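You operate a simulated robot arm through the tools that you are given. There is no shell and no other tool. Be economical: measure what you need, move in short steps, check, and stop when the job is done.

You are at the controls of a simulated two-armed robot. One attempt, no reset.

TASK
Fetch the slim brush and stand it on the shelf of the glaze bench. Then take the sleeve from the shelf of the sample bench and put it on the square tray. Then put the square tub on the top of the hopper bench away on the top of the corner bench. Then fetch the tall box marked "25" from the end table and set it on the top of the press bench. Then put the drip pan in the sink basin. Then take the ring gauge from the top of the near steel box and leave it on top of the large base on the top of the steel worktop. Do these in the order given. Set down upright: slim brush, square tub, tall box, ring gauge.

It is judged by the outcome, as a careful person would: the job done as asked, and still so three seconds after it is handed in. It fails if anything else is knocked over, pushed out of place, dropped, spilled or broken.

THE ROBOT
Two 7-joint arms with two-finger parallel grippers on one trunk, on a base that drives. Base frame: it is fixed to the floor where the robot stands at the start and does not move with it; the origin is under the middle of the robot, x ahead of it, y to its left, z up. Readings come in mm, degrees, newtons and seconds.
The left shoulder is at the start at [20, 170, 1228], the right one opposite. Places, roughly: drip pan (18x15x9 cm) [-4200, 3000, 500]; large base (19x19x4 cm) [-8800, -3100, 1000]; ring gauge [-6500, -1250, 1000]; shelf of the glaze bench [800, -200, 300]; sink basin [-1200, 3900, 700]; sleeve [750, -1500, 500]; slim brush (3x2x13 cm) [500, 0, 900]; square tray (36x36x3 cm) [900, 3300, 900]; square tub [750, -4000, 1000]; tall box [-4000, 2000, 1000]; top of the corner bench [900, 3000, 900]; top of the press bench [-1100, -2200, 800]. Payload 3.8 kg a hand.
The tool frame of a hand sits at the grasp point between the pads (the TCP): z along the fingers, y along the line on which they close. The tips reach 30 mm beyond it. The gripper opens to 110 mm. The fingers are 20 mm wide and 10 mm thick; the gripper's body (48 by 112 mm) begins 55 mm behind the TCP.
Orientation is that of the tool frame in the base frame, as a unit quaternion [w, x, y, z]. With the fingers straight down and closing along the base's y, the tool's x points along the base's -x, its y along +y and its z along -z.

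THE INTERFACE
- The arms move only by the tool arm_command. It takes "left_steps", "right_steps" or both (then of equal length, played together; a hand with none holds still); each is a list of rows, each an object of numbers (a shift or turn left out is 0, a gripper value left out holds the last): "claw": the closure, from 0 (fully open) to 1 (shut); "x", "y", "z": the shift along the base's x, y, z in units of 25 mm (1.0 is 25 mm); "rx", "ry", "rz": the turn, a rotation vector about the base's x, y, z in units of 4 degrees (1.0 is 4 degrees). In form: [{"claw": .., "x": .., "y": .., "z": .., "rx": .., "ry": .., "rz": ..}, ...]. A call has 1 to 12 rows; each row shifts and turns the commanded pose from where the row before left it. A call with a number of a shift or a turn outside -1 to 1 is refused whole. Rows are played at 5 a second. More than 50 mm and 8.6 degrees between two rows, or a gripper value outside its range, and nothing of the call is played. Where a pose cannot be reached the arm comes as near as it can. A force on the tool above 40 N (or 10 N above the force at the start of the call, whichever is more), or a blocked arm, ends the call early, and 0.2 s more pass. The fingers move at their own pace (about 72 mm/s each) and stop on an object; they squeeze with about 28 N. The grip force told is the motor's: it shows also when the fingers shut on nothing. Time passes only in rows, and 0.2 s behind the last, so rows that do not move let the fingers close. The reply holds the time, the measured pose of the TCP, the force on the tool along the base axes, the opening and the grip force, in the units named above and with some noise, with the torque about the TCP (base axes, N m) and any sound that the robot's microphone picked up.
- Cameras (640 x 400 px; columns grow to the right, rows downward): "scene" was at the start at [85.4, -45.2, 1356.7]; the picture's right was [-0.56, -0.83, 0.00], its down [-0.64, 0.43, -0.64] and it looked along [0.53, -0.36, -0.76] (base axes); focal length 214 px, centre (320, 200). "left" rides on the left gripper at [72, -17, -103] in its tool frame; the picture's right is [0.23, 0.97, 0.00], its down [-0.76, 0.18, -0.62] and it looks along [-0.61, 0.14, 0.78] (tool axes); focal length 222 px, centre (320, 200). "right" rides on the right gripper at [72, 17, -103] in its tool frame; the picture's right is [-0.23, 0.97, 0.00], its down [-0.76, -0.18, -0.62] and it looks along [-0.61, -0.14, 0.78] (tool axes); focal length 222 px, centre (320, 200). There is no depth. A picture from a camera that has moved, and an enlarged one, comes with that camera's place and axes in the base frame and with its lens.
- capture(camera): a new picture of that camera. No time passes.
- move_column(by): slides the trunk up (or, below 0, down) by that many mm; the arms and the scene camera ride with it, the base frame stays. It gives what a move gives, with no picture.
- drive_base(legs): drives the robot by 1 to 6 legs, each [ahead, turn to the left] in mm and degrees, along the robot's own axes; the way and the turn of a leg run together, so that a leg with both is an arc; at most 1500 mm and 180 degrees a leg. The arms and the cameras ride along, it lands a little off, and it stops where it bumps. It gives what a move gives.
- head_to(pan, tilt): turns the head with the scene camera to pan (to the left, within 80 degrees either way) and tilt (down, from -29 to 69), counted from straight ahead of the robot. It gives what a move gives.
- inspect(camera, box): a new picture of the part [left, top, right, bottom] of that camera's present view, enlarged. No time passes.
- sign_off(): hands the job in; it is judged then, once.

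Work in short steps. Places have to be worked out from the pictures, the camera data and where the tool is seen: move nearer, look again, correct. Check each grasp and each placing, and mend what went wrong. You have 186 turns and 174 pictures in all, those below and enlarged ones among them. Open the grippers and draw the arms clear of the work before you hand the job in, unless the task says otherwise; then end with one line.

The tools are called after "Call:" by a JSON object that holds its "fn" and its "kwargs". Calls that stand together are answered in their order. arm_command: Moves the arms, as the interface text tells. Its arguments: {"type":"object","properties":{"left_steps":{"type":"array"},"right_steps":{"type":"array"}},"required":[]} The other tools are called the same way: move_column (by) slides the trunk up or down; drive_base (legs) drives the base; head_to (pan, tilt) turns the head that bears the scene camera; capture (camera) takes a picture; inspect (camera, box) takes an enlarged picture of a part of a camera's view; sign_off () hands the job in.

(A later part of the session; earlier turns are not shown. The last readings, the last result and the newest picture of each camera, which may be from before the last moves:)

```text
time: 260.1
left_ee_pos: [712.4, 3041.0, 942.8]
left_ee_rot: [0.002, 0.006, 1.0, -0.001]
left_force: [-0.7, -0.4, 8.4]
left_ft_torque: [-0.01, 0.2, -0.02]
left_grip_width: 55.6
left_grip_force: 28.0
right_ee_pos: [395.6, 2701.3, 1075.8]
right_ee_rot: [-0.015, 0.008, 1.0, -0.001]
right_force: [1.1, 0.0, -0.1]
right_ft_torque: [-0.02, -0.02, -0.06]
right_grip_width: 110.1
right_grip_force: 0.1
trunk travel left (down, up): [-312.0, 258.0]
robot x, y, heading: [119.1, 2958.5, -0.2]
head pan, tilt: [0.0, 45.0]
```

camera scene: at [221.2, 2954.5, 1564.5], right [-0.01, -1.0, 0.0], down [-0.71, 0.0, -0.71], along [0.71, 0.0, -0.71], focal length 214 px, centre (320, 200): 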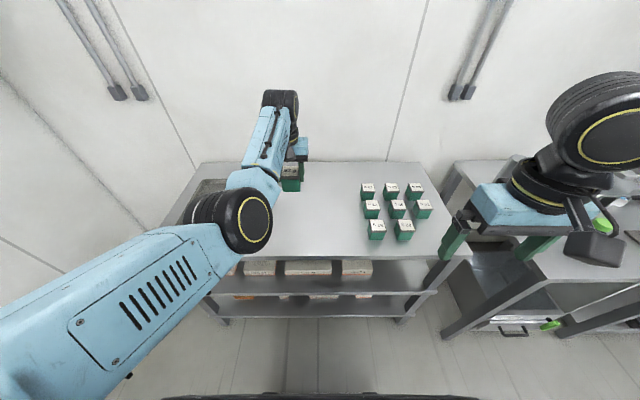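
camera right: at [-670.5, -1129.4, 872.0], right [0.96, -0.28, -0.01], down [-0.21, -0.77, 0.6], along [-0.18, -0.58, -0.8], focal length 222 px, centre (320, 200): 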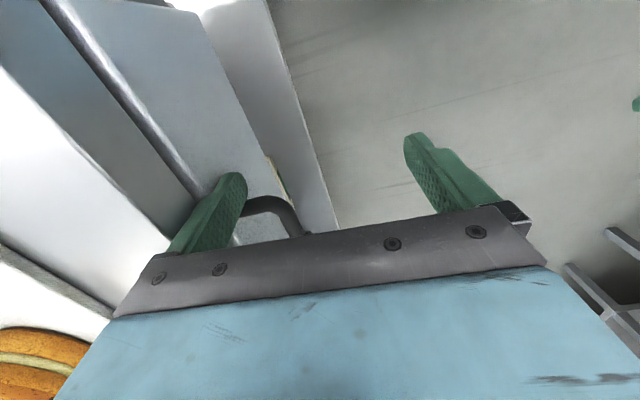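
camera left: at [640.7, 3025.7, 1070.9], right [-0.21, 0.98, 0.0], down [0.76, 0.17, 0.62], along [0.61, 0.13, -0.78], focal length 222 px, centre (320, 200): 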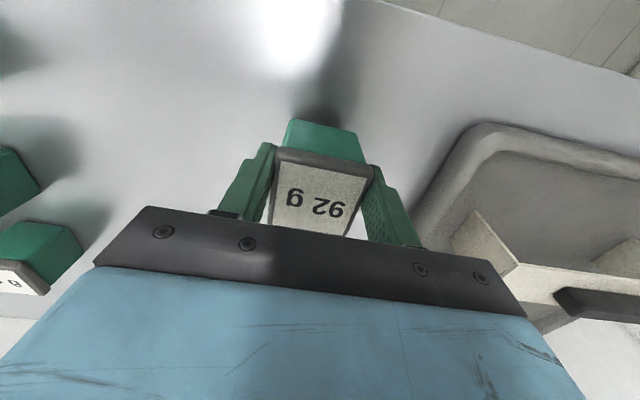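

Contact, 8 N. I open, then rise with the trunk.

Call:
{"fn": "arm_command", "kwargs": {"left_steps": [{"claw": 0.35}, {"claw": 0.2}, {}]}}

Call:
{"fn": "move_column", "kwargs": {"by": 150}}

Call:
{"fn": "capture", "kwargs": {"camera": "left"}}

```text
time: 260.9
left_ee_pos: [713.9, 3041.1, 940.1]
left_ee_rot: [0.001, 0.006, 1.0, -0.001]
left_force: [-1.3, 0.1, -0.1]
left_ft_torque: [0.01, 0.04, 0.03]
left_grip_width: 88.0
left_grip_force: 0.0
right_ee_pos: [396.8, 2700.8, 1076.0]
right_ee_rot: [-0.015, 0.008, 1.0, -0.002]
right_force: [-0.4, -0.4, -0.6]
right_ft_torque: [0.01, -0.02, 0.0]
right_grip_width: 110.1
right_grip_force: 0.0
trunk travel left (down, up): [-312.0, 258.0]
robot x, y, heading: [118.5, 2959.0, -0.3]
head pan, tilt: [0.0, 45.0]
```

```text
time: 262.6
left_ee_pos: [714.2, 3040.7, 1090.6]
left_ee_rot: [0.0, 0.007, 1.0, -0.001]
left_force: [0.4, -0.3, 0.1]
left_ft_torque: [-0.02, 0.0, 0.01]
left_grip_width: 88.0
left_grip_force: 0.0
right_ee_pos: [396.8, 2701.0, 1226.2]
right_ee_rot: [-0.015, 0.008, 1.0, -0.001]
right_force: [0.1, 0.5, -0.1]
right_ft_torque: [0.01, 0.01, 0.06]
right_grip_width: 110.2
right_grip_force: 0.1
trunk travel left (down, up): [-462.0, 108.0]
robot x, y, heading: [118.4, 2956.8, -0.3]
head pan, tilt: [0.0, 45.0]
```

```text
90 pictures are left
camera left: at [640.6, 3025.5, 1193.4], right [-0.21, 0.98, 0.0], down [0.76, 0.17, 0.62], along [0.61, 0.13, -0.78], focal length 222 px, centre (320, 200)
```

left: 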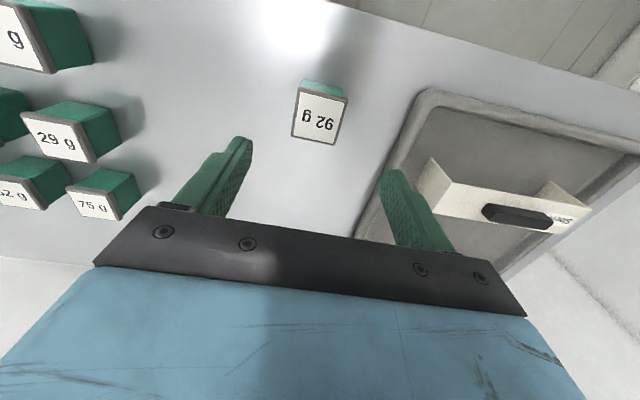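

Tub stands on the corner bench. Next, the tall box: I back out and turn to face −x to survey the way.

Call:
{"fn": "drive_base", "kwargs": {"legs": [[-300, 0], [0, 90], [0, 90]]}}

Call:
{"fn": "head_to", "kwargs": {"pan": 0, "tilt": 20}}

Call:
{"fn": "capture", "kwargs": {"camera": "scene"}}

```text
time: 272.3
left_ee_pos: [-779.1, 2872.3, 1090.1]
left_ee_rot: [0.0, 1.0, -0.005, -0.001]
left_force: [1.0, -0.7, 0.3]
left_ft_torque: [0.01, 0.01, 0.03]
left_grip_width: 87.8
left_grip_force: 0.0
right_ee_pos: [-461.6, 3212.5, 1225.9]
right_ee_rot: [-0.002, 1.0, -0.007, 0.015]
right_force: [-0.3, 0.3, -0.3]
right_ft_torque: [-0.01, -0.03, 0.01]
right_grip_width: 110.1
right_grip_force: 0.1
trunk travel left (down, up): [-462.0, 108.0]
robot x, y, heading: [-179.6, 2957.9, 179.9]
head pan, tilt: [0.0, 45.0]
```

```text
time: 273.2
left_ee_pos: [-778.5, 2873.0, 1091.5]
left_ee_rot: [-0.001, 1.0, -0.005, -0.001]
left_force: [-0.5, -0.1, 0.3]
left_ft_torque: [0.0, -0.03, 0.03]
left_grip_width: 88.1
left_grip_force: 0.0
right_ee_pos: [-462.0, 3213.7, 1225.1]
right_ee_rot: [-0.002, 1.0, -0.007, 0.013]
right_force: [0.1, 0.2, -0.4]
right_ft_torque: [0.01, -0.01, -0.01]
right_grip_width: 110.2
right_grip_force: 0.0
trunk travel left (down, up): [-462.0, 108.0]
robot x, y, heading: [-182.1, 2952.5, 179.7]
head pan, tilt: [0.0, 20.0]
```

```text
89 pictures are left
camera scene: at [-296.7, 2956.2, 1539.1], right [0.0, 1.0, 0.0], down [0.34, 0.0, -0.94], along [-0.94, 0.0, -0.34], focal length 214 px, centre (320, 200)
```

scene: 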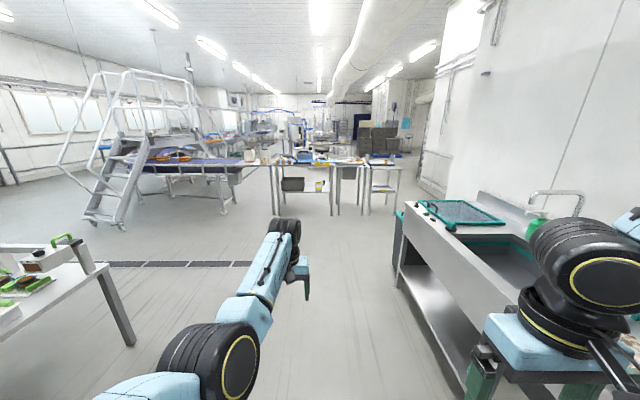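

I enlarge the tables ahead.

Call:
{"fn": "inspect", "kwargs": {"camera": "scene", "box": [220, 130, 420, 230]}}

```text
3.20 times, centred on (320, 180) of scene
camera zoom: at [-296.7, 2956.2, 1539.1], right [0.0, 1.0, 0.0], down [0.34, 0.0, -0.94], along [-0.94, 0.0, -0.34], focal length 686 px, centre (320, 264)
```

zoom: 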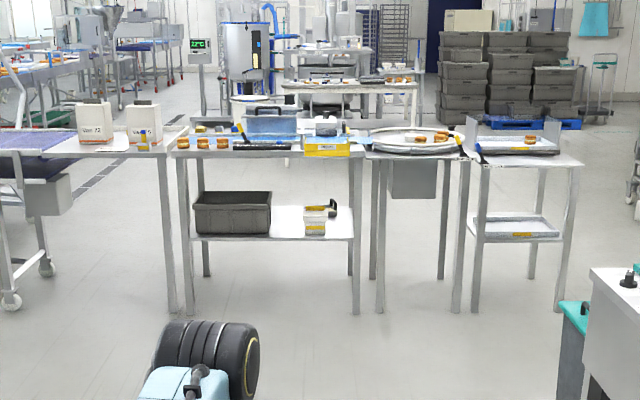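

Two tall boxes stand on the end table at left. I drive 2.3 m ahead past the sink and look again.

Call:
{"fn": "drive_base", "kwargs": {"legs": [[1500, 0], [900, 0], [0, 40]]}}

Call:
{"fn": "capture", "kwargs": {"camera": "scene"}}

```text
time: 286.7
left_ee_pos: [-2951.6, 2464.8, 1090.9]
left_ee_rot: [-0.001, 0.937, 0.35, 0.0]
left_force: [-0.2, 0.0, -0.4]
left_ft_torque: [-0.03, 0.01, 0.05]
left_grip_width: 88.1
left_grip_force: 0.1
right_ee_pos: [-2940.0, 2930.0, 1227.2]
right_ee_rot: [-0.007, 0.937, 0.348, 0.012]
right_force: [-0.2, 1.3, -0.5]
right_ft_torque: [0.03, 0.02, 0.0]
right_grip_width: 110.3
right_grip_force: 0.1
trunk travel left (down, up): [-462.0, 108.0]
robot x, y, heading: [-2558.3, 2924.4, -138.8]
head pan, tilt: [0.0, 20.0]
```

```text
87 pictures are left
camera scene: at [-2647.7, 2845.5, 1539.1], right [-0.66, 0.75, 0.0], down [0.26, 0.23, -0.94], along [-0.71, -0.62, -0.34], focal length 214 px, centre (320, 200)
```

scene: 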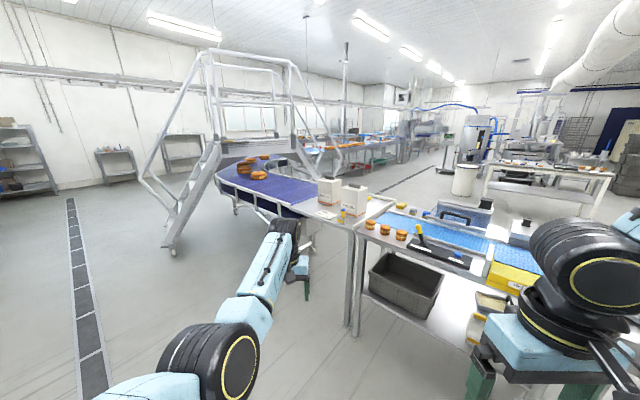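

Call:
{"fn": "inspect", "kwargs": {"camera": "scene", "box": [290, 160, 410, 240]}}

Call:
{"fn": "inspect", "kwargs": {"camera": "scene", "box": [400, 250, 560, 360]}}

```text
5.00 times, centred on (350, 200) of scene
camera zoom: at [-2647.7, 2845.5, 1539.1], right [-0.66, 0.75, 0.0], down [0.26, 0.23, -0.94], along [-0.71, -0.62, -0.34], focal length 1072 px, centre (170, 200)
```

zoom: 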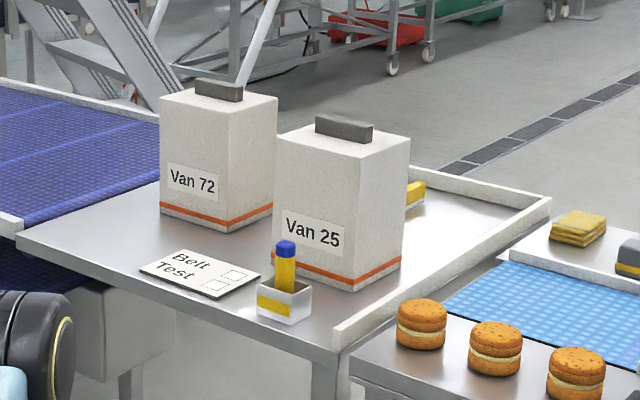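

```text
3.64 times, centred on (480, 305) of scene
camera zoom: at [-2647.7, 2845.5, 1539.1], right [-0.66, 0.75, 0.0], down [0.26, 0.23, -0.94], along [-0.71, -0.62, -0.34], focal length 780 px, centre (-262, -182)
```

zoom: 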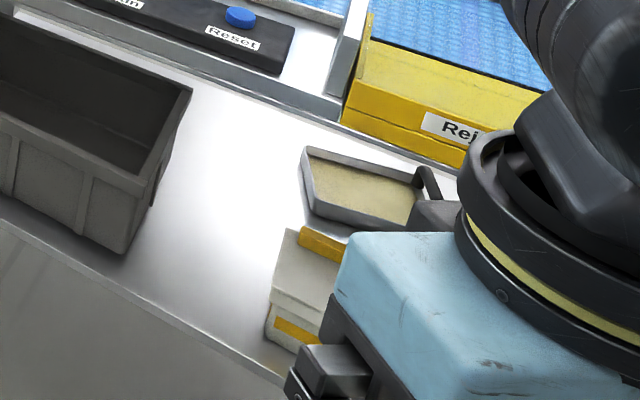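

"Van 25" is the nearer box, handle on top running along y, centre ≈[−4028,1990], box top ≈1067. I raise the trunk and drive round to face it squarely.

Call:
{"fn": "move_column", "kwargs": {"by": 104}}

Call:
{"fn": "drive_base", "kwargs": {"legs": [[0, 11.8], [1064, 0], [0, -53]]}}

Call:
{"fn": "head_to", "kwargs": {"pan": 0, "tilt": 35}}

Call:
{"fn": "capture", "kwargs": {"camera": "scene"}}

Call:
{"fn": "capture", "kwargs": {"camera": "left"}}

```text
time: 288.1
left_ee_pos: [-2951.7, 2465.7, 1194.2]
left_ee_rot: [-0.001, 0.937, 0.35, 0.0]
left_force: [0.6, 0.3, 0.7]
left_ft_torque: [-0.02, -0.02, 0.0]
left_grip_width: 87.9
left_grip_force: 0.0
right_ee_pos: [-2941.8, 2929.3, 1330.7]
right_ee_rot: [-0.006, 0.937, 0.348, 0.012]
right_force: [-0.1, 0.1, 0.1]
right_ft_torque: [-0.01, -0.02, 0.04]
right_grip_width: 110.2
right_grip_force: 0.1
trunk travel left (down, up): [-566.0, 4.0]
robot x, y, heading: [-2562.1, 2928.6, -138.7]
head pan, tilt: [0.0, 20.0]
```

```text
time: 296.7
left_ee_pos: [-3786.0, 1998.2, 1194.5]
left_ee_rot: [-0.001, 1.0, -0.007, -0.001]
left_force: [-0.1, 0.0, 0.2]
left_ft_torque: [-0.01, 0.0, -0.01]
left_grip_width: 87.9
left_grip_force: 0.1
right_ee_pos: [-3470.3, 2337.2, 1330.1]
right_ee_rot: [-0.002, 1.0, -0.009, 0.014]
right_force: [-0.1, 0.0, 0.7]
right_ft_torque: [-0.03, 0.01, -0.01]
right_grip_width: 109.6
right_grip_force: 0.1
trunk travel left (down, up): [-566.0, 4.0]
robot x, y, heading: [-3194.2, 2078.2, 179.6]
head pan, tilt: [0.0, 20.0]
```

```text
time: 297.5
left_ee_pos: [-3786.7, 1998.3, 1194.9]
left_ee_rot: [-0.001, 1.0, -0.007, -0.001]
left_force: [0.6, 0.1, 0.5]
left_ft_torque: [0.01, 0.0, 0.02]
left_grip_width: 88.1
left_grip_force: 0.0
right_ee_pos: [-3470.1, 2337.6, 1330.5]
right_ee_rot: [-0.002, 1.0, -0.008, 0.015]
right_force: [0.5, 0.1, 0.3]
right_ft_torque: [0.01, 0.03, 0.01]
right_grip_width: 110.0
right_grip_force: 0.1
trunk travel left (down, up): [-566.0, 4.0]
robot x, y, heading: [-3188.8, 2079.5, 179.4]
head pan, tilt: [0.0, 35.0]
```

```text
84 pictures are left
camera scene: at [-3299.8, 2079.3, 1619.3], right [0.01, 1.0, 0.0], down [0.57, 0.0, -0.82], along [-0.82, 0.01, -0.57], focal length 214 px, centre (320, 200)
```

scene: 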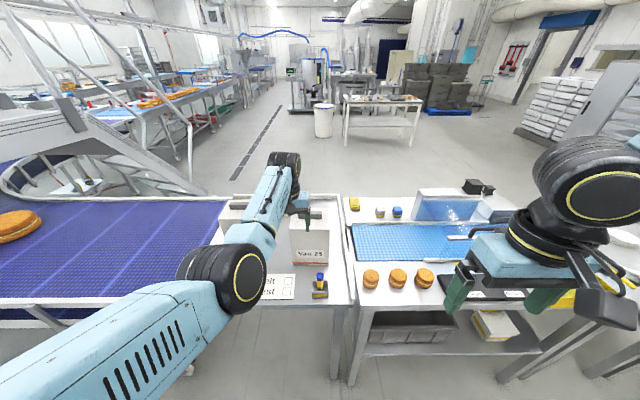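

```text
83 pictures are left
camera left: at [-3714.7, 2014.0, 1297.6], right [0.21, -0.98, 0.0], down [-0.76, -0.17, 0.62], along [-0.61, -0.13, -0.78], focal length 222 px, centre (320, 200)
```

left: 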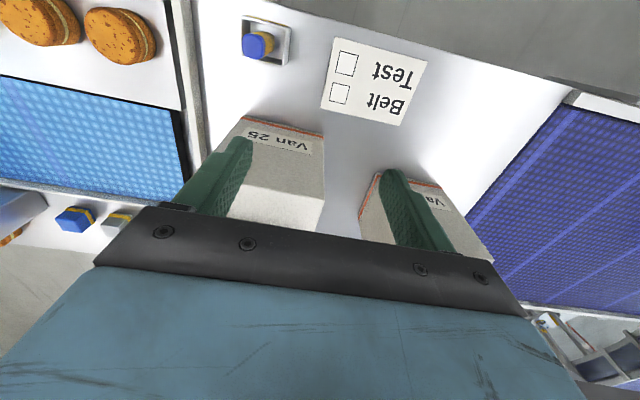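

Recomputed: box front x≈−3880, y 1973–2105, top ≈1096; handle centre ≈[−3940,2043,1110]. I shift the hand +44 mm in y and open fully, then look.

Call:
{"fn": "arm_command", "kwargs": {"left_steps": [{"claw": 0, "y": 0.45}, {"y": 0.45}, {"y": 0.45}, {"y": 0.4}, {}]}}

Call:
{"fn": "capture", "kwargs": {"camera": "left"}}

```text
time: 298.7
left_ee_pos: [-3787.4, 2039.9, 1194.9]
left_ee_rot: [-0.001, 1.0, -0.007, 0.0]
left_force: [0.0, -0.1, 0.9]
left_ft_torque: [-0.02, -0.01, -0.02]
left_grip_width: 110.0
left_grip_force: 0.0
right_ee_pos: [-3469.6, 2338.0, 1330.6]
right_ee_rot: [-0.002, 1.0, -0.008, 0.014]
right_force: [-0.1, -0.1, 1.1]
right_ft_torque: [0.02, 0.01, 0.0]
right_grip_width: 109.9
right_grip_force: 0.0
trunk travel left (down, up): [-566.0, 4.0]
robot x, y, heading: [-3189.7, 2079.5, 179.4]
head pan, tilt: [0.0, 35.0]
```

```text
82 pictures are left
camera left: at [-3714.9, 2057.1, 1297.7], right [0.21, -0.98, 0.0], down [-0.76, -0.17, 0.62], along [-0.61, -0.13, -0.78], focal length 222 px, centre (320, 200)
```

left: 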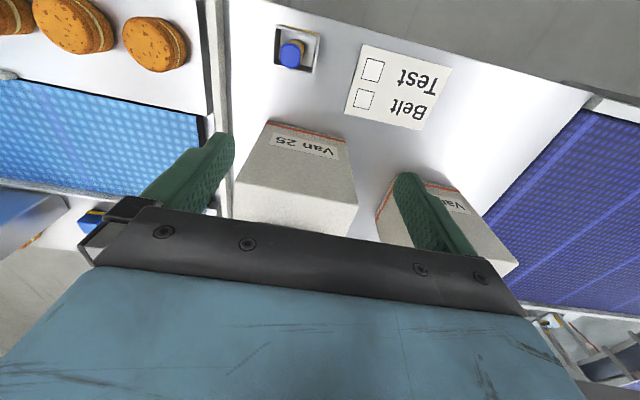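

Box centre y≈2048. I drive forward 100 mm (hand high above) to see the handle.

Call:
{"fn": "drive_base", "kwargs": {"legs": [[100, 0]]}}

Call:
{"fn": "capture", "kwargs": {"camera": "left"}}

```text
time: 299.8
left_ee_pos: [-3887.6, 2042.0, 1195.1]
left_ee_rot: [-0.001, 1.0, -0.008, 0.0]
left_force: [-0.3, -0.2, -0.5]
left_ft_torque: [-0.02, -0.01, 0.01]
left_grip_width: 109.9
left_grip_force: 0.1
right_ee_pos: [-3567.7, 2338.8, 1330.5]
right_ee_rot: [-0.002, 1.0, -0.01, 0.014]
right_force: [-0.2, -0.4, -0.3]
right_ft_torque: [0.02, 0.02, -0.02]
right_grip_width: 109.8
right_grip_force: 0.1
trunk travel left (down, up): [-566.0, 4.0]
robot x, y, heading: [-3289.4, 2079.8, 179.2]
head pan, tilt: [0.0, 35.0]
```

```text
81 pictures are left
camera left: at [-3814.6, 2059.0, 1298.0], right [0.21, -0.98, 0.0], down [-0.76, -0.17, 0.62], along [-0.61, -0.13, -0.78], focal length 222 px, centre (320, 200)
```

left: 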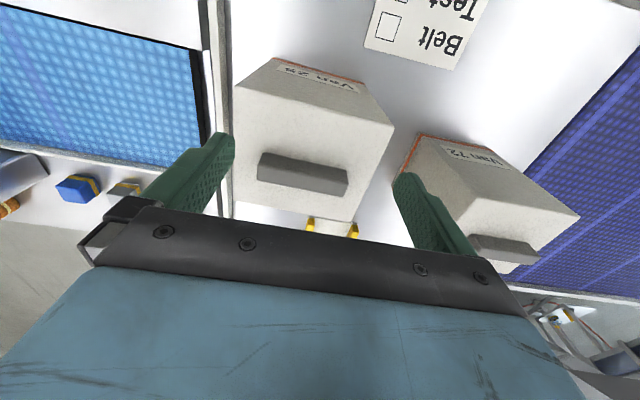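

Handle centre ≈[−3932,2050], 89 mm long. I align (+8 mm y, 44 mm ahead) and lower 45 mm, then look.

Call:
{"fn": "drive_base", "kwargs": {"legs": [[44, 0]]}}

Call:
{"fn": "arm_command", "kwargs": {"left_steps": [{"y": 0.32, "rz": 0.2}, {}]}}

Call:
{"fn": "move_column", "kwargs": {"by": -40}}

Call:
{"fn": "capture", "kwargs": {"camera": "left"}}

```text
time: 300.7
left_ee_pos: [-3927.9, 2044.9, 1196.7]
left_ee_rot: [0.0, 1.0, -0.01, -0.001]
left_force: [0.6, 0.0, 0.7]
left_ft_torque: [0.0, 0.0, 0.02]
left_grip_width: 110.1
left_grip_force: 0.1
right_ee_pos: [-3609.3, 2338.3, 1331.9]
right_ee_rot: [-0.002, 1.0, -0.009, 0.015]
right_force: [1.1, -0.2, -0.9]
right_ft_torque: [0.04, 0.0, -0.01]
right_grip_width: 109.9
right_grip_force: 0.1
trunk travel left (down, up): [-566.0, 4.0]
robot x, y, heading: [-3335.7, 2080.7, 179.5]
head pan, tilt: [0.0, 35.0]
```

```text
time: 301.3
left_ee_pos: [-3930.5, 2051.8, 1194.7]
left_ee_rot: [-0.001, 1.0, -0.002, 0.0]
left_force: [-0.6, 0.6, -0.5]
left_ft_torque: [0.0, -0.06, -0.01]
left_grip_width: 110.1
left_grip_force: 0.0
right_ee_pos: [-3613.2, 2339.7, 1330.0]
right_ee_rot: [-0.002, 1.0, -0.01, 0.015]
right_force: [-0.5, 0.7, 0.9]
right_ft_torque: [-0.03, -0.02, 0.04]
right_grip_width: 110.0
right_grip_force: 0.0
trunk travel left (down, up): [-566.0, 4.0]
robot x, y, heading: [-3333.9, 2079.0, 179.6]
head pan, tilt: [0.0, 35.0]
```

```text
time: 302.1
left_ee_pos: [-3929.1, 2050.8, 1156.2]
left_ee_rot: [-0.001, 1.0, -0.002, -0.001]
left_force: [0.5, -0.3, -0.6]
left_ft_torque: [0.0, 0.02, 0.04]
left_grip_width: 109.9
left_grip_force: 0.0
right_ee_pos: [-3611.6, 2338.0, 1290.9]
right_ee_rot: [-0.002, 1.0, -0.009, 0.014]
right_force: [0.5, -0.2, 0.3]
right_ft_torque: [0.01, 0.02, -0.01]
right_grip_width: 110.2
right_grip_force: 0.0
trunk travel left (down, up): [-526.0, 44.0]
robot x, y, heading: [-3334.1, 2084.8, 179.6]
head pan, tilt: [0.0, 35.0]
```

```text
80 pictures are left
camera left: at [-3857.6, 2068.8, 1258.1], right [0.22, -0.97, 0.0], down [-0.76, -0.18, 0.62], along [-0.61, -0.14, -0.78], focal length 222 px, centre (320, 200)
```

left: 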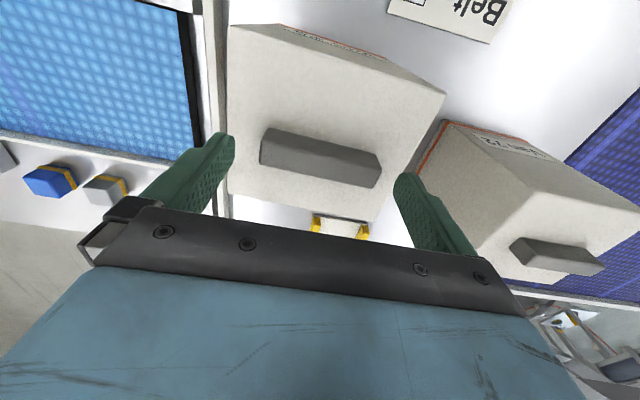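

Well centred. A touch forward (5 mm), then lower in steps to straddle the handle.

Call:
{"fn": "arm_command", "kwargs": {"left_steps": [{"x": -0.2, "z": -0.3}, {"z": -0.3}, {"z": -0.2}, {"z": -0.1}, {}]}}

Call:
{"fn": "capture", "kwargs": {"camera": "left"}}

```text
time: 303.4
left_ee_pos: [-3935.0, 2051.5, 1133.0]
left_ee_rot: [-0.001, 1.0, -0.002, 0.0]
left_force: [0.6, 0.4, 0.2]
left_ft_torque: [0.03, -0.02, 0.02]
left_grip_width: 110.1
left_grip_force: 0.0
right_ee_pos: [-3611.5, 2339.2, 1290.3]
right_ee_rot: [-0.002, 1.0, -0.009, 0.014]
right_force: [0.3, -0.5, -0.7]
right_ft_torque: [-0.01, 0.01, 0.0]
right_grip_width: 110.0
right_grip_force: 0.0
trunk travel left (down, up): [-526.0, 44.0]
robot x, y, heading: [-3334.8, 2080.8, 179.6]
head pan, tilt: [0.0, 35.0]
```

```text
79 pictures are left
camera left: at [-3862.0, 2068.1, 1235.7], right [0.22, -0.97, 0.0], down [-0.76, -0.18, 0.62], along [-0.61, -0.14, -0.78], focal length 222 px, centre (320, 200)
```

left: 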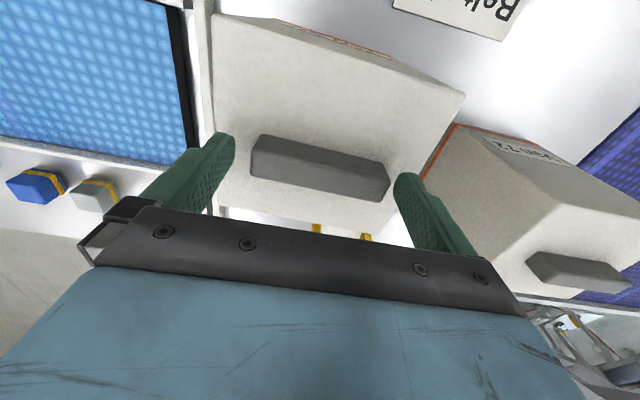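

Tips are now at handle mid-height; I feel 8 mm further down gently.

Call:
{"fn": "arm_command", "kwargs": {"left_steps": [{"z": -0.1}, {"z": -0.1}, {"z": -0.1}, {}]}}

```text
time: 304.4
left_ee_pos: [-3933.2, 2051.1, 1125.5]
left_ee_rot: [-0.001, 1.0, -0.002, -0.001]
left_force: [-0.3, -1.1, 0.2]
left_ft_torque: [-0.01, -0.01, 0.02]
left_grip_width: 109.8
left_grip_force: 0.1
right_ee_pos: [-3611.3, 2339.8, 1291.9]
right_ee_rot: [-0.002, 1.0, -0.01, 0.014]
right_force: [1.0, 1.0, 0.2]
right_ft_torque: [0.03, -0.01, 0.02]
right_grip_width: 110.0
right_grip_force: 0.0
trunk travel left (down, up): [-526.0, 44.0]
robot x, y, heading: [-3335.9, 2085.1, 179.6]
head pan, tilt: [0.0, 35.0]
```

No contact yet; close now and check the grip.

Call:
{"fn": "arm_command", "kwargs": {"left_steps": [{"z": -0.08}, {"claw": 1}, {}, {}, {}]}}

Call:
{"fn": "capture", "kwargs": {"camera": "left"}}

```text
time: 305.6
left_ee_pos: [-3932.4, 2051.0, 1123.8]
left_ee_rot: [0.0, 1.0, -0.001, 0.0]
left_force: [0.0, -1.2, 1.0]
left_ft_torque: [-0.02, -0.01, -0.02]
left_grip_width: 89.9
left_grip_force: 28.0
right_ee_pos: [-3610.8, 2337.6, 1290.8]
right_ee_rot: [-0.002, 1.0, -0.009, 0.014]
right_force: [0.2, -1.1, 0.1]
right_ft_torque: [-0.01, 0.02, -0.02]
right_grip_width: 109.7
right_grip_force: 0.1
trunk travel left (down, up): [-526.0, 44.0]
robot x, y, heading: [-3334.3, 2083.4, 179.6]
head pan, tilt: [0.0, 35.0]
```

```text
78 pictures are left
camera left: at [-3860.2, 2067.9, 1226.8], right [0.22, -0.97, 0.0], down [-0.76, -0.18, 0.62], along [-0.61, -0.14, -0.78], focal length 222 px, centre (320, 200)
```

left: 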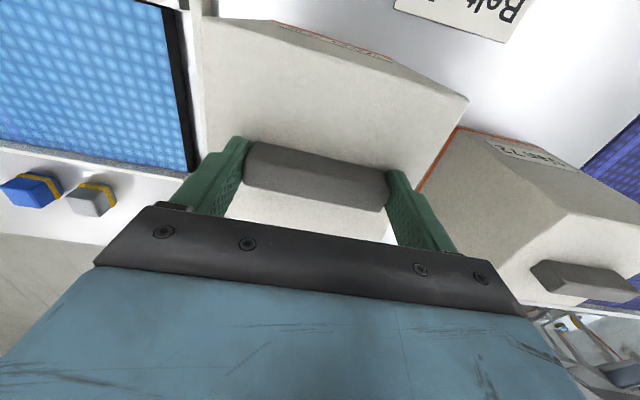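

Gripped at 90 mm. Lift by the trunk 42 mm first and read the weight.

Call:
{"fn": "move_column", "kwargs": {"by": 42}}

Call:
{"fn": "arm_command", "kwargs": {"left_steps": [{"z": 0.5}, {"z": 0.5}, {"z": 0.5}, {"z": 0.5}, {"z": 0.5}, {"z": 0.5}]}}

Call:
{"fn": "capture", "kwargs": {"camera": "left"}}

Call:
{"fn": "capture", "kwargs": {"camera": "scene"}}

```text
time: 306.4
left_ee_pos: [-3931.1, 2051.3, 1165.4]
left_ee_rot: [-0.001, 1.0, -0.002, 0.0]
left_force: [-0.2, -0.5, -2.4]
left_ft_torque: [0.01, -0.03, 0.0]
left_grip_width: 89.7
left_grip_force: 28.0
right_ee_pos: [-3612.5, 2339.5, 1331.9]
right_ee_rot: [-0.001, 1.0, -0.009, 0.014]
right_force: [0.1, 0.3, 0.4]
right_ft_torque: [0.02, 0.04, -0.02]
right_grip_width: 109.9
right_grip_force: 0.1
trunk travel left (down, up): [-568.0, 2.0]
robot x, y, heading: [-3337.2, 2084.0, 179.6]
head pan, tilt: [0.0, 35.0]
```

```text
time: 307.8
left_ee_pos: [-3931.2, 2052.2, 1241.5]
left_ee_rot: [0.0, 1.0, -0.002, 0.0]
left_force: [-1.3, -0.9, -2.5]
left_ft_torque: [-0.03, -0.02, -0.04]
left_grip_width: 89.9
left_grip_force: 28.4
right_ee_pos: [-3611.1, 2337.9, 1331.3]
right_ee_rot: [-0.002, 1.0, -0.009, 0.015]
right_force: [-0.2, -0.5, 0.6]
right_ft_torque: [-0.01, 0.0, 0.0]
right_grip_width: 109.9
right_grip_force: 0.2
trunk travel left (down, up): [-568.0, 2.0]
robot x, y, heading: [-3331.8, 2082.7, 179.4]
head pan, tilt: [0.0, 35.0]
```

```text
77 pictures are left
camera left: at [-3859.5, 2068.5, 1344.1], right [0.22, -0.97, 0.0], down [-0.76, -0.18, 0.62], along [-0.61, -0.14, -0.78], focal length 222 px, centre (320, 200)
```

left: 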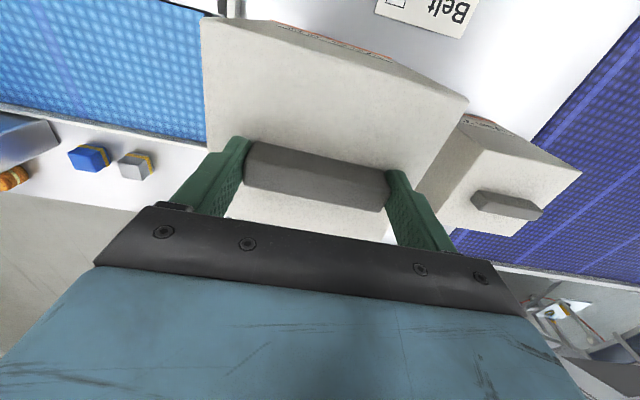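

```text
76 pictures are left
camera scene: at [-3443.0, 2080.8, 1621.3], right [0.01, 1.0, 0.0], down [0.57, -0.01, -0.82], along [-0.82, 0.01, -0.57], focal length 214 px, centre (320, 200)
```

scene: 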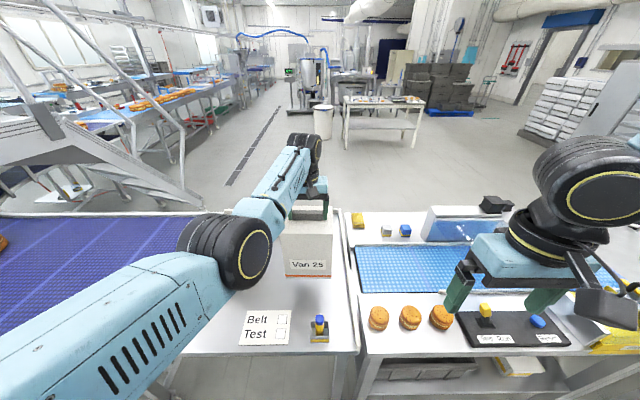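

The box is light and held firmly, ~115 mm up. I back out and go round to the aisle.

Call:
{"fn": "drive_base", "kwargs": {"legs": [[-450, 0], [0, -120], [976, 0], [0, -60], [1500, 0], [760, 0]]}}

```text
time: 333.7
left_ee_pos: [488.0, 2919.0, 1240.9]
left_ee_rot: [0.0, -0.005, 1.0, -0.001]
left_force: [0.5, 0.8, -2.1]
left_ft_torque: [0.03, 0.08, 0.03]
left_grip_width: 89.5
left_grip_force: 28.1
right_ee_pos: [172.1, 2627.9, 1332.8]
right_ee_rot: [-0.015, 0.002, 1.0, -0.002]
right_force: [0.4, -0.6, -0.2]
right_ft_torque: [-0.05, -0.01, 0.02]
right_grip_width: 110.0
right_grip_force: 0.0
trunk travel left (down, up): [-568.0, 2.0]
robot x, y, heading: [-107.7, 2880.7, 0.5]
head pan, tilt: [0.0, 35.0]
```

Now south down the aisle to y≈−900, drifting slightly toward +x, and look at the press bench.

Call:
{"fn": "drive_base", "kwargs": {"legs": [[0, -89.3], [1500, 0], [1500, 0], [780, 0]]}}

Call:
{"fn": "head_to", "kwargs": {"pan": -30, "tilt": 30}}

Call:
{"fn": "capture", "kwargs": {"camera": "scene"}}

```text
time: 355.7
left_ee_pos: [-42.2, -1482.8, 1240.9]
left_ee_rot: [-0.001, 0.703, 0.711, -0.001]
left_force: [0.5, -0.2, -2.2]
left_ft_torque: [0.03, -0.01, 0.0]
left_grip_width: 89.9
left_grip_force: 28.4
right_ee_pos: [-332.9, -1167.1, 1332.1]
right_ee_rot: [-0.012, 0.709, 0.705, 0.01]
right_force: [0.5, -0.4, 0.3]
right_ft_torque: [-0.02, -0.01, 0.02]
right_grip_width: 110.0
right_grip_force: 0.0
trunk travel left (down, up): [-568.0, 2.0]
robot x, y, heading: [-78.1, -887.3, -89.8]
head pan, tilt: [0.0, 35.0]
```

```text
time: 356.6
left_ee_pos: [-42.0, -1482.5, 1241.2]
left_ee_rot: [0.0, 0.703, 0.711, -0.001]
left_force: [-0.9, 0.4, -3.4]
left_ft_torque: [0.08, 0.0, 0.0]
left_grip_width: 89.7
left_grip_force: 27.9
right_ee_pos: [-334.2, -1165.6, 1332.2]
right_ee_rot: [-0.011, 0.709, 0.705, 0.009]
right_force: [-0.1, 0.3, 0.2]
right_ft_torque: [-0.01, -0.01, 0.0]
right_grip_width: 110.0
right_grip_force: 0.0
trunk travel left (down, up): [-568.0, 2.0]
robot x, y, heading: [-83.7, -887.6, -89.5]
head pan, tilt: [-30.0, 30.0]
```

```text
75 pictures are left
camera scene: at [-125.6, -987.5, 1629.1], right [-0.87, 0.5, 0.0], down [0.25, 0.43, -0.87], along [-0.43, -0.75, -0.5], focal length 214 px, centre (320, 200)
```

scene: 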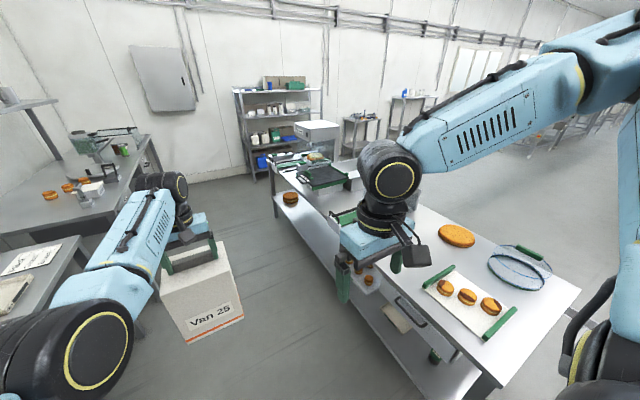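

Call:
{"fn": "inspect", "kwargs": {"camera": "scene", "box": [240, 110, 600, 340]}}

```text
1.74 times, centred on (420, 225) of scene
camera zoom: at [-125.6, -987.5, 1629.1], right [-0.87, 0.5, 0.0], down [0.25, 0.43, -0.87], along [-0.43, -0.75, -0.5], focal length 373 px, centre (146, 156)
```

zoom: 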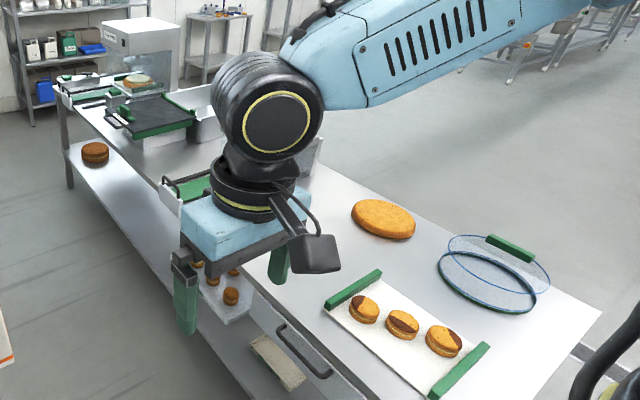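

Mid-bench near y≈−1600 looks free. I drive there, a bit further from the bench, and turn to face it.

Call:
{"fn": "drive_base", "kwargs": {"legs": [[0, 8], [730, 0], [0, -98.5]]}}

Call:
{"fn": "head_to", "kwargs": {"pan": 0, "tilt": 35}}

Call:
{"fn": "capture", "kwargs": {"camera": "scene"}}

```text
time: 365.4
left_ee_pos: [-575.2, -1652.9, 1240.8]
left_ee_rot: [0.0, 1.0, 0.006, 0.0]
left_force: [-1.2, -0.5, -3.1]
left_ft_torque: [0.01, -0.05, 0.01]
left_grip_width: 89.3
left_grip_force: 28.5
right_ee_pos: [-260.5, -1358.8, 1331.7]
right_ee_rot: [-0.002, 1.0, -0.002, 0.015]
right_force: [0.0, 0.3, 0.0]
right_ft_torque: [-0.02, 0.01, -0.01]
right_grip_width: 110.1
right_grip_force: 0.0
trunk travel left (down, up): [-568.0, 2.0]
robot x, y, heading: [22.4, -1610.6, -179.4]
head pan, tilt: [-30.0, 30.0]
```

```text
time: 366.3
left_ee_pos: [-575.5, -1650.9, 1242.3]
left_ee_rot: [-0.001, 1.0, 0.005, 0.0]
left_force: [0.1, -0.1, -3.0]
left_ft_torque: [0.0, -0.05, 0.01]
left_grip_width: 89.8
left_grip_force: 28.0
right_ee_pos: [-260.5, -1359.2, 1331.7]
right_ee_rot: [-0.001, 1.0, -0.001, 0.015]
right_force: [-0.3, 0.2, 0.3]
right_ft_torque: [0.02, 0.03, -0.04]
right_grip_width: 109.9
right_grip_force: 0.1
trunk travel left (down, up): [-568.0, 2.0]
robot x, y, heading: [23.3, -1611.0, -179.7]
head pan, tilt: [0.0, 35.0]
```

```text
73 pictures are left
camera scene: at [-87.7, -1614.5, 1621.3], right [-0.01, 1.0, 0.0], down [0.57, 0.0, -0.82], along [-0.82, -0.01, -0.57], focal length 214 px, centre (320, 200)
```

scene: 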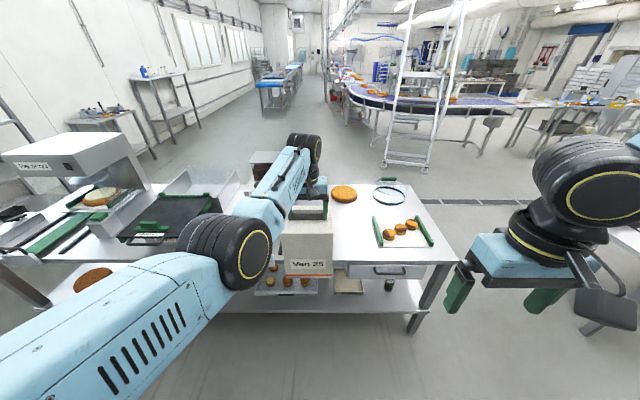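

Free spot near [−860,−1485] between box and the biscuit board (board's edge y≈−1332). I sidestep there by turn–drive–turn.

Call:
{"fn": "drive_base", "kwargs": {"legs": [[0, -29.3], [327, 0], [0, 29]]}}

Call:
{"fn": "capture", "kwargs": {"camera": "scene"}}

Call:
{"fn": "capture", "kwargs": {"camera": "left"}}

```text
time: 371.4
left_ee_pos: [-862.0, -1485.0, 1240.3]
left_ee_rot: [-0.001, 1.0, -0.001, 0.0]
left_force: [-0.2, -0.1, -3.1]
left_ft_torque: [0.03, -0.02, 0.02]
left_grip_width: 89.0
left_grip_force: 28.1
right_ee_pos: [-542.4, -1195.7, 1332.3]
right_ee_rot: [-0.001, 1.0, -0.008, 0.015]
right_force: [-0.9, -0.6, 0.4]
right_ft_torque: [-0.01, 0.02, 0.0]
right_grip_width: 110.0
right_grip_force: 0.0
trunk travel left (down, up): [-568.0, 2.0]
robot x, y, heading: [-266.8, -1450.6, 179.6]
head pan, tilt: [0.0, 35.0]
```

```text
72 pictures are left
camera scene: at [-373.1, -1454.5, 1621.3], right [0.01, 1.0, 0.0], down [0.57, 0.0, -0.82], along [-0.82, 0.01, -0.57], focal length 214 px, centre (320, 200)
```

scene: 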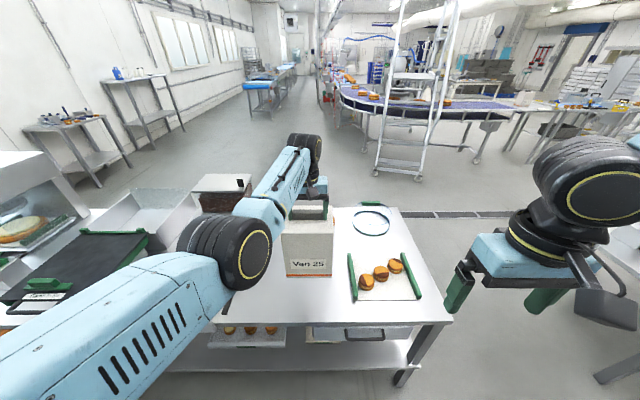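

```text
71 pictures are left
camera left: at [-789.6, -1467.4, 1343.5], right [0.23, -0.97, 0.0], down [-0.76, -0.18, 0.62], along [-0.61, -0.14, -0.78], focal length 222 px, centre (320, 200)
```

left: 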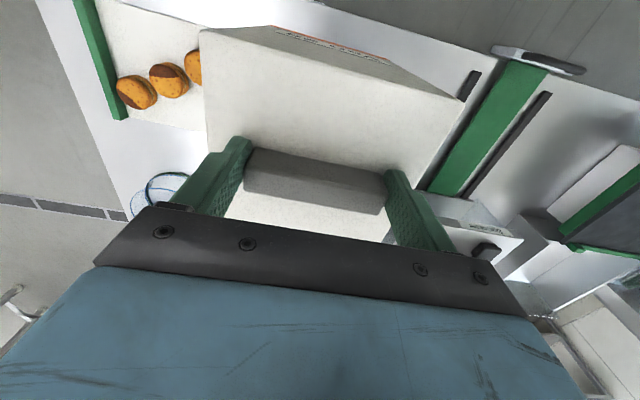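

Clear spot under the box (green bar of the board at y≈−1310, box side −1419). I lower the trunk 115 mm, then feel.

Call:
{"fn": "move_column", "kwargs": {"by": -115}}

Call:
{"fn": "capture", "kwargs": {"camera": "scene"}}

```text
time: 372.8
left_ee_pos: [-861.4, -1484.4, 1125.7]
left_ee_rot: [-0.001, 1.0, -0.001, -0.001]
left_force: [0.9, 0.1, -2.3]
left_ft_torque: [-0.03, 0.0, 0.03]
left_grip_width: 89.8
left_grip_force: 28.4
right_ee_pos: [-541.7, -1196.8, 1217.6]
right_ee_rot: [-0.002, 1.0, -0.008, 0.014]
right_force: [1.3, 0.0, 0.7]
right_ft_torque: [-0.01, 0.03, -0.01]
right_grip_width: 109.8
right_grip_force: 0.0
trunk travel left (down, up): [-453.0, 117.0]
robot x, y, heading: [-264.1, -1451.4, 179.5]
head pan, tilt: [0.0, 35.0]
```

```text
70 pictures are left
camera scene: at [-373.0, -1454.3, 1506.4], right [0.01, 1.0, 0.0], down [0.57, 0.0, -0.82], along [-0.82, 0.01, -0.57], focal length 214 px, centre (320, 200)
```

scene: 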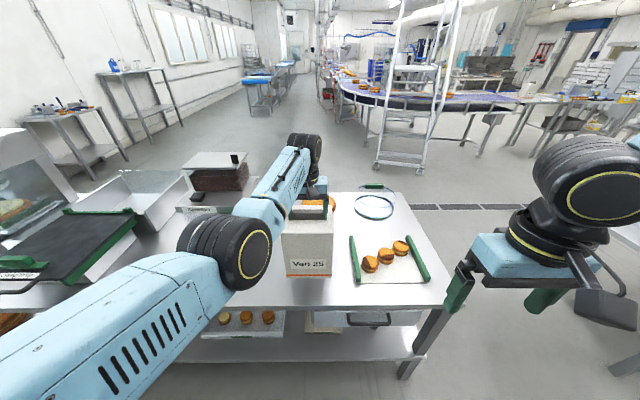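

Bottom now ≈897, bench ≈820–845. I lower with small arm steps from here, watching force.

Call:
{"fn": "arm_command", "kwargs": {"left_steps": [{"z": -0.5}, {"z": -0.5}, {"z": -0.4}, {"z": -0.2}, {"z": -0.2}, {"z": -0.2}]}}

Call:
{"fn": "capture", "kwargs": {"camera": "left"}}

```text
time: 374.2
left_ee_pos: [-861.3, -1484.5, 1075.6]
left_ee_rot: [0.0, 1.0, -0.001, 0.001]
left_force: [0.0, -0.6, -3.3]
left_ft_torque: [-0.01, 0.0, 0.03]
left_grip_width: 89.4
left_grip_force: 27.9
right_ee_pos: [-542.0, -1195.7, 1217.5]
right_ee_rot: [-0.002, 1.0, -0.009, 0.014]
right_force: [-0.6, 1.2, -0.6]
right_ft_torque: [0.0, 0.0, -0.01]
right_grip_width: 110.2
right_grip_force: 0.1
trunk travel left (down, up): [-453.0, 117.0]
robot x, y, heading: [-264.2, -1453.4, 179.3]
head pan, tilt: [0.0, 35.0]
```

```text
69 pictures are left
camera left: at [-790.1, -1467.5, 1178.0], right [0.23, -0.97, 0.0], down [-0.76, -0.18, 0.62], along [-0.61, -0.14, -0.78], focal length 222 px, centre (320, 200)
```

left: 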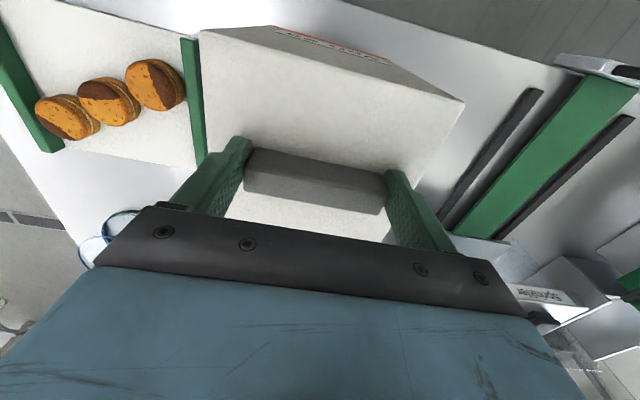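

No contact yet; continue in 4 mm steps.

Call:
{"fn": "arm_command", "kwargs": {"left_steps": [{"z": -0.15}, {"z": -0.15}, {"z": -0.15}, {"z": -0.15}, {"z": -0.12}]}}

```text
time: 375.4
left_ee_pos: [-860.9, -1483.1, 1057.9]
left_ee_rot: [0.0, 1.0, -0.001, 0.0]
left_force: [-0.4, 0.3, -2.8]
left_ft_torque: [0.03, -0.07, -0.02]
left_grip_width: 89.6
left_grip_force: 27.7
right_ee_pos: [-543.2, -1196.8, 1216.9]
right_ee_rot: [-0.002, 1.0, -0.009, 0.014]
right_force: [-0.5, -1.0, 1.2]
right_ft_torque: [-0.03, 0.01, 0.0]
right_grip_width: 110.0
right_grip_force: 0.1
trunk travel left (down, up): [-453.0, 117.0]
robot x, y, heading: [-262.1, -1453.5, 179.3]
head pan, tilt: [0.0, 35.0]
```

Call:
{"fn": "arm_command", "kwargs": {"left_steps": [{"z": -0.12}, {"z": -0.12}, {"z": -0.12}, {"z": -0.12}]}}

Call:
{"fn": "inspect", "kwargs": {"camera": "scene", "box": [230, 180, 400, 330]}}

```text
time: 376.4
left_ee_pos: [-860.5, -1484.2, 1046.3]
left_ee_rot: [-0.001, 1.0, -0.001, 0.001]
left_force: [1.3, 0.2, -2.9]
left_ft_torque: [0.02, -0.02, -0.01]
left_grip_width: 89.6
left_grip_force: 27.7
right_ee_pos: [-543.8, -1195.7, 1216.7]
right_ee_rot: [-0.002, 1.0, -0.009, 0.015]
right_force: [-0.3, 0.4, 0.1]
right_ft_torque: [-0.02, 0.02, 0.01]
right_grip_width: 110.2
right_grip_force: 0.0
trunk travel left (down, up): [-453.0, 117.0]
robot x, y, heading: [-262.5, -1454.5, 179.3]
head pan, tilt: [0.0, 35.0]
```

```text
2.67 times, centred on (315, 255) of scene
camera zoom: at [-373.2, -1454.3, 1506.2], right [0.01, 1.0, 0.0], down [0.57, 0.0, -0.82], along [-0.82, 0.01, -0.57], focal length 572 px, centre (333, 53)
```

zoom: 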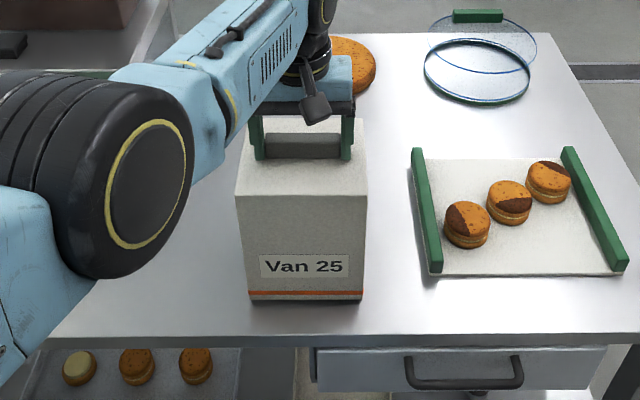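

Nearly down (bottom ≈ 818). Continue in 2.5 mm steps.

Call:
{"fn": "arm_command", "kwargs": {"left_steps": [{"z": -0.1}, {"z": -0.1}, {"z": -0.1}, {"z": -0.1}, {"z": -0.1}]}}

```text
time: 377.6
left_ee_pos: [-859.5, -1483.9, 1037.5]
left_ee_rot: [-0.001, 1.0, -0.001, -0.002]
left_force: [0.8, 0.6, 1.5]
left_ft_torque: [-0.35, -0.39, 0.04]
left_grip_width: 89.5
left_grip_force: 27.9
left hand out of reach, approached as far as the arm can: row 2
right_ee_pos: [-541.0, -1197.3, 1217.0]
right_ee_rot: [-0.002, 1.0, -0.009, 0.015]
right_force: [-0.3, 0.0, 0.7]
right_ft_torque: [-0.01, -0.01, -0.01]
right_grip_width: 109.9
right_grip_force: 0.2
trunk travel left (down, up): [-453.0, 117.0]
robot x, y, heading: [-263.7, -1451.1, 179.7]
head pan, tilt: [0.0, 35.0]
```

Touching (force rose from −2.9 to +1.5 N). A further 2 mm by the trunk to seat it.

Call:
{"fn": "move_column", "kwargs": {"by": -2}}

```text
time: 378.1
left_ee_pos: [-860.0, -1483.2, 1036.9]
left_ee_rot: [-0.001, 1.0, -0.001, -0.003]
left_force: [0.2, -0.5, 14.8]
left_ft_torque: [-0.38, -0.43, 0.01]
left_grip_width: 89.5
left_grip_force: 28.3
right_ee_pos: [-540.2, -1196.8, 1216.1]
right_ee_rot: [-0.001, 1.0, -0.009, 0.014]
right_force: [0.2, -0.8, 0.5]
right_ft_torque: [-0.02, 0.0, 0.02]
right_grip_width: 110.3
right_grip_force: 0.0
trunk travel left (down, up): [-451.0, 119.0]
robot x, y, heading: [-268.9, -1451.2, 179.4]
head pan, tilt: [0.0, 35.0]
```

Seated at 15 N. Ease 2 mm up, open fully, then rise.

Call:
{"fn": "move_column", "kwargs": {"by": 1.5}}

Call:
{"fn": "arm_command", "kwargs": {"left_steps": [{"claw": 0.1}, {"claw": 0}, {}]}}

Call:
{"fn": "move_column", "kwargs": {"by": 90}}

Call:
{"fn": "capture", "kwargs": {"camera": "left"}}

```text
time: 378.6
left_ee_pos: [-859.0, -1484.2, 1035.4]
left_ee_rot: [-0.001, 1.0, -0.001, -0.002]
left_force: [-2.5, 1.0, 9.0]
left_ft_torque: [-0.12, 0.86, -0.06]
left_grip_width: 89.5
left_grip_force: 28.0
right_ee_pos: [-541.7, -1195.9, 1217.5]
right_ee_rot: [-0.001, 1.0, -0.01, 0.014]
right_force: [0.2, 0.0, 0.0]
right_ft_torque: [0.01, 0.0, 0.01]
right_grip_width: 110.0
right_grip_force: 0.0
trunk travel left (down, up): [-453.0, 117.0]
robot x, y, heading: [-263.8, -1453.5, 179.5]
head pan, tilt: [0.0, 35.0]
```

```text
time: 379.4
left_ee_pos: [-857.7, -1483.4, 1036.1]
left_ee_rot: [-0.001, 1.0, -0.001, 0.001]
left_force: [2.0, 1.4, 4.8]
left_ft_torque: [-0.31, -0.07, 0.13]
left_grip_width: 109.2
left_grip_force: 0.1
right_ee_pos: [-541.5, -1195.4, 1217.1]
right_ee_rot: [-0.002, 1.0, -0.009, 0.014]
right_force: [0.0, 0.3, 1.1]
right_ft_torque: [0.01, 0.0, -0.04]
right_grip_width: 110.2
right_grip_force: 0.1
trunk travel left (down, up): [-453.0, 117.0]
robot x, y, heading: [-263.5, -1451.4, 179.4]
head pan, tilt: [0.0, 35.0]
```

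```text
time: 380.7
left_ee_pos: [-859.1, -1483.9, 1125.0]
left_ee_rot: [-0.001, 1.0, 0.0, -0.001]
left_force: [-0.4, -0.7, 0.3]
left_ft_torque: [0.02, 0.01, -0.01]
left_grip_width: 110.2
left_grip_force: 0.1
right_ee_pos: [-542.6, -1197.0, 1306.2]
right_ee_rot: [-0.002, 1.0, -0.009, 0.016]
right_force: [0.1, -0.3, -0.1]
right_ft_torque: [-0.04, 0.02, 0.01]
right_grip_width: 110.1
right_grip_force: 0.0
trunk travel left (down, up): [-543.0, 27.0]
robot x, y, heading: [-264.7, -1451.7, 179.7]
head pan, tilt: [0.0, 35.0]
```

```text
67 pictures are left
camera left: at [-787.3, -1467.4, 1227.7], right [0.23, -0.97, 0.0], down [-0.76, -0.18, 0.62], along [-0.61, -0.14, -0.78], focal length 222 px, centre (320, 200)
```

left: 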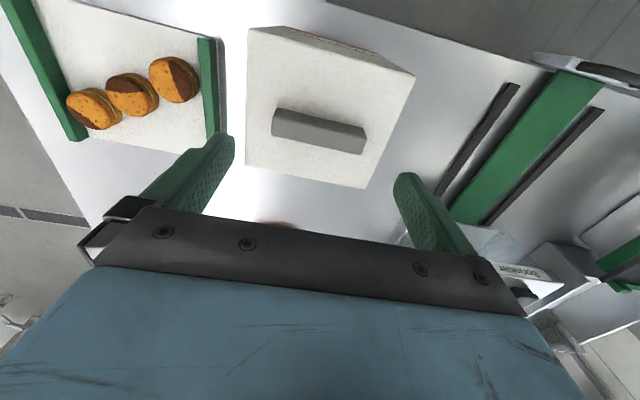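

The box stands on the press bench. Next the drip pan: drive back north and then west.

Call:
{"fn": "drive_base", "kwargs": {"legs": [[-190, 0], [0, -89], [1500, 0], [1500, 0], [1350, 0], [0, 90]]}}

```text
time: 410.3
left_ee_pos: [-661.9, 2845.4, 1125.1]
left_ee_rot: [-0.001, 1.0, 0.007, -0.001]
left_force: [-0.7, -0.4, -0.9]
left_ft_torque: [-0.03, 0.03, 0.0]
left_grip_width: 110.1
left_grip_force: 0.0
right_ee_pos: [-350.1, 3138.3, 1306.9]
right_ee_rot: [-0.002, 1.0, 0.0, 0.014]
right_force: [0.1, -0.3, 0.1]
right_ft_torque: [0.04, -0.01, -0.01]
right_grip_width: 109.9
right_grip_force: 0.1
trunk travel left (down, up): [-543.0, 27.0]
robot x, y, heading: [-64.8, 2888.3, -179.4]
head pan, tilt: [0.0, 35.0]
```

Call:
{"fn": "drive_base", "kwargs": {"legs": [[0, -1], [1500, 0], [1150, 0]]}}

Call:
{"fn": "head_to", "kwargs": {"pan": 0, "tilt": 30}}

Call:
{"fn": "capture", "kwargs": {"camera": "scene"}}

```text
time: 423.5
left_ee_pos: [-3320.7, 2838.8, 1125.6]
left_ee_rot: [0.0, 1.0, 0.005, -0.001]
left_force: [-0.6, -0.4, 0.6]
left_ft_torque: [0.01, -0.02, 0.0]
left_grip_width: 110.1
left_grip_force: 0.0
right_ee_pos: [-3006.6, 3130.9, 1306.1]
right_ee_rot: [-0.002, 1.0, -0.002, 0.015]
right_force: [0.1, 0.3, 0.2]
right_ft_torque: [-0.01, 0.01, 0.02]
right_grip_width: 109.7
right_grip_force: 0.1
trunk travel left (down, up): [-543.0, 27.0]
robot x, y, heading: [-2725.6, 2879.9, -179.6]
head pan, tilt: [0.0, 35.0]
```

```text
time: 424.2
left_ee_pos: [-3321.3, 2839.5, 1125.7]
left_ee_rot: [-0.002, 1.0, 0.005, -0.001]
left_force: [-0.4, 0.4, -0.3]
left_ft_torque: [0.0, -0.03, 0.0]
left_grip_width: 109.9
left_grip_force: 0.0
right_ee_pos: [-3007.5, 3131.9, 1307.4]
right_ee_rot: [-0.001, 1.0, -0.001, 0.014]
right_force: [0.5, 0.5, -0.6]
right_ft_torque: [0.0, 0.0, -0.04]
right_grip_width: 110.0
right_grip_force: 0.1
trunk travel left (down, up): [-543.0, 27.0]
robot x, y, heading: [-2727.6, 2879.9, -179.9]
head pan, tilt: [0.0, 30.0]
```

```text
66 pictures are left
camera scene: at [-2837.3, 2875.7, 1603.5], right [-0.01, 1.0, 0.0], down [0.5, 0.0, -0.87], along [-0.87, 0.0, -0.5], focal length 214 px, centre (320, 200)
```

scene: 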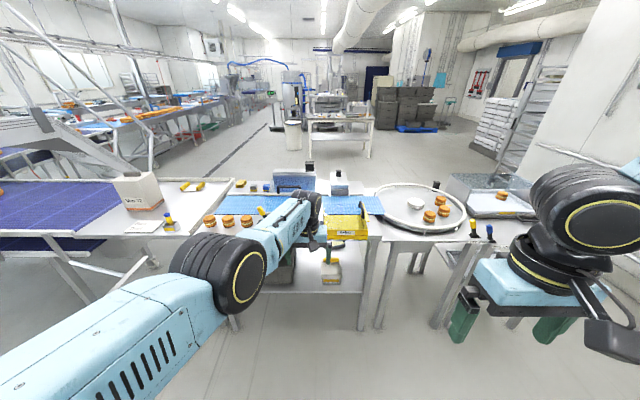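

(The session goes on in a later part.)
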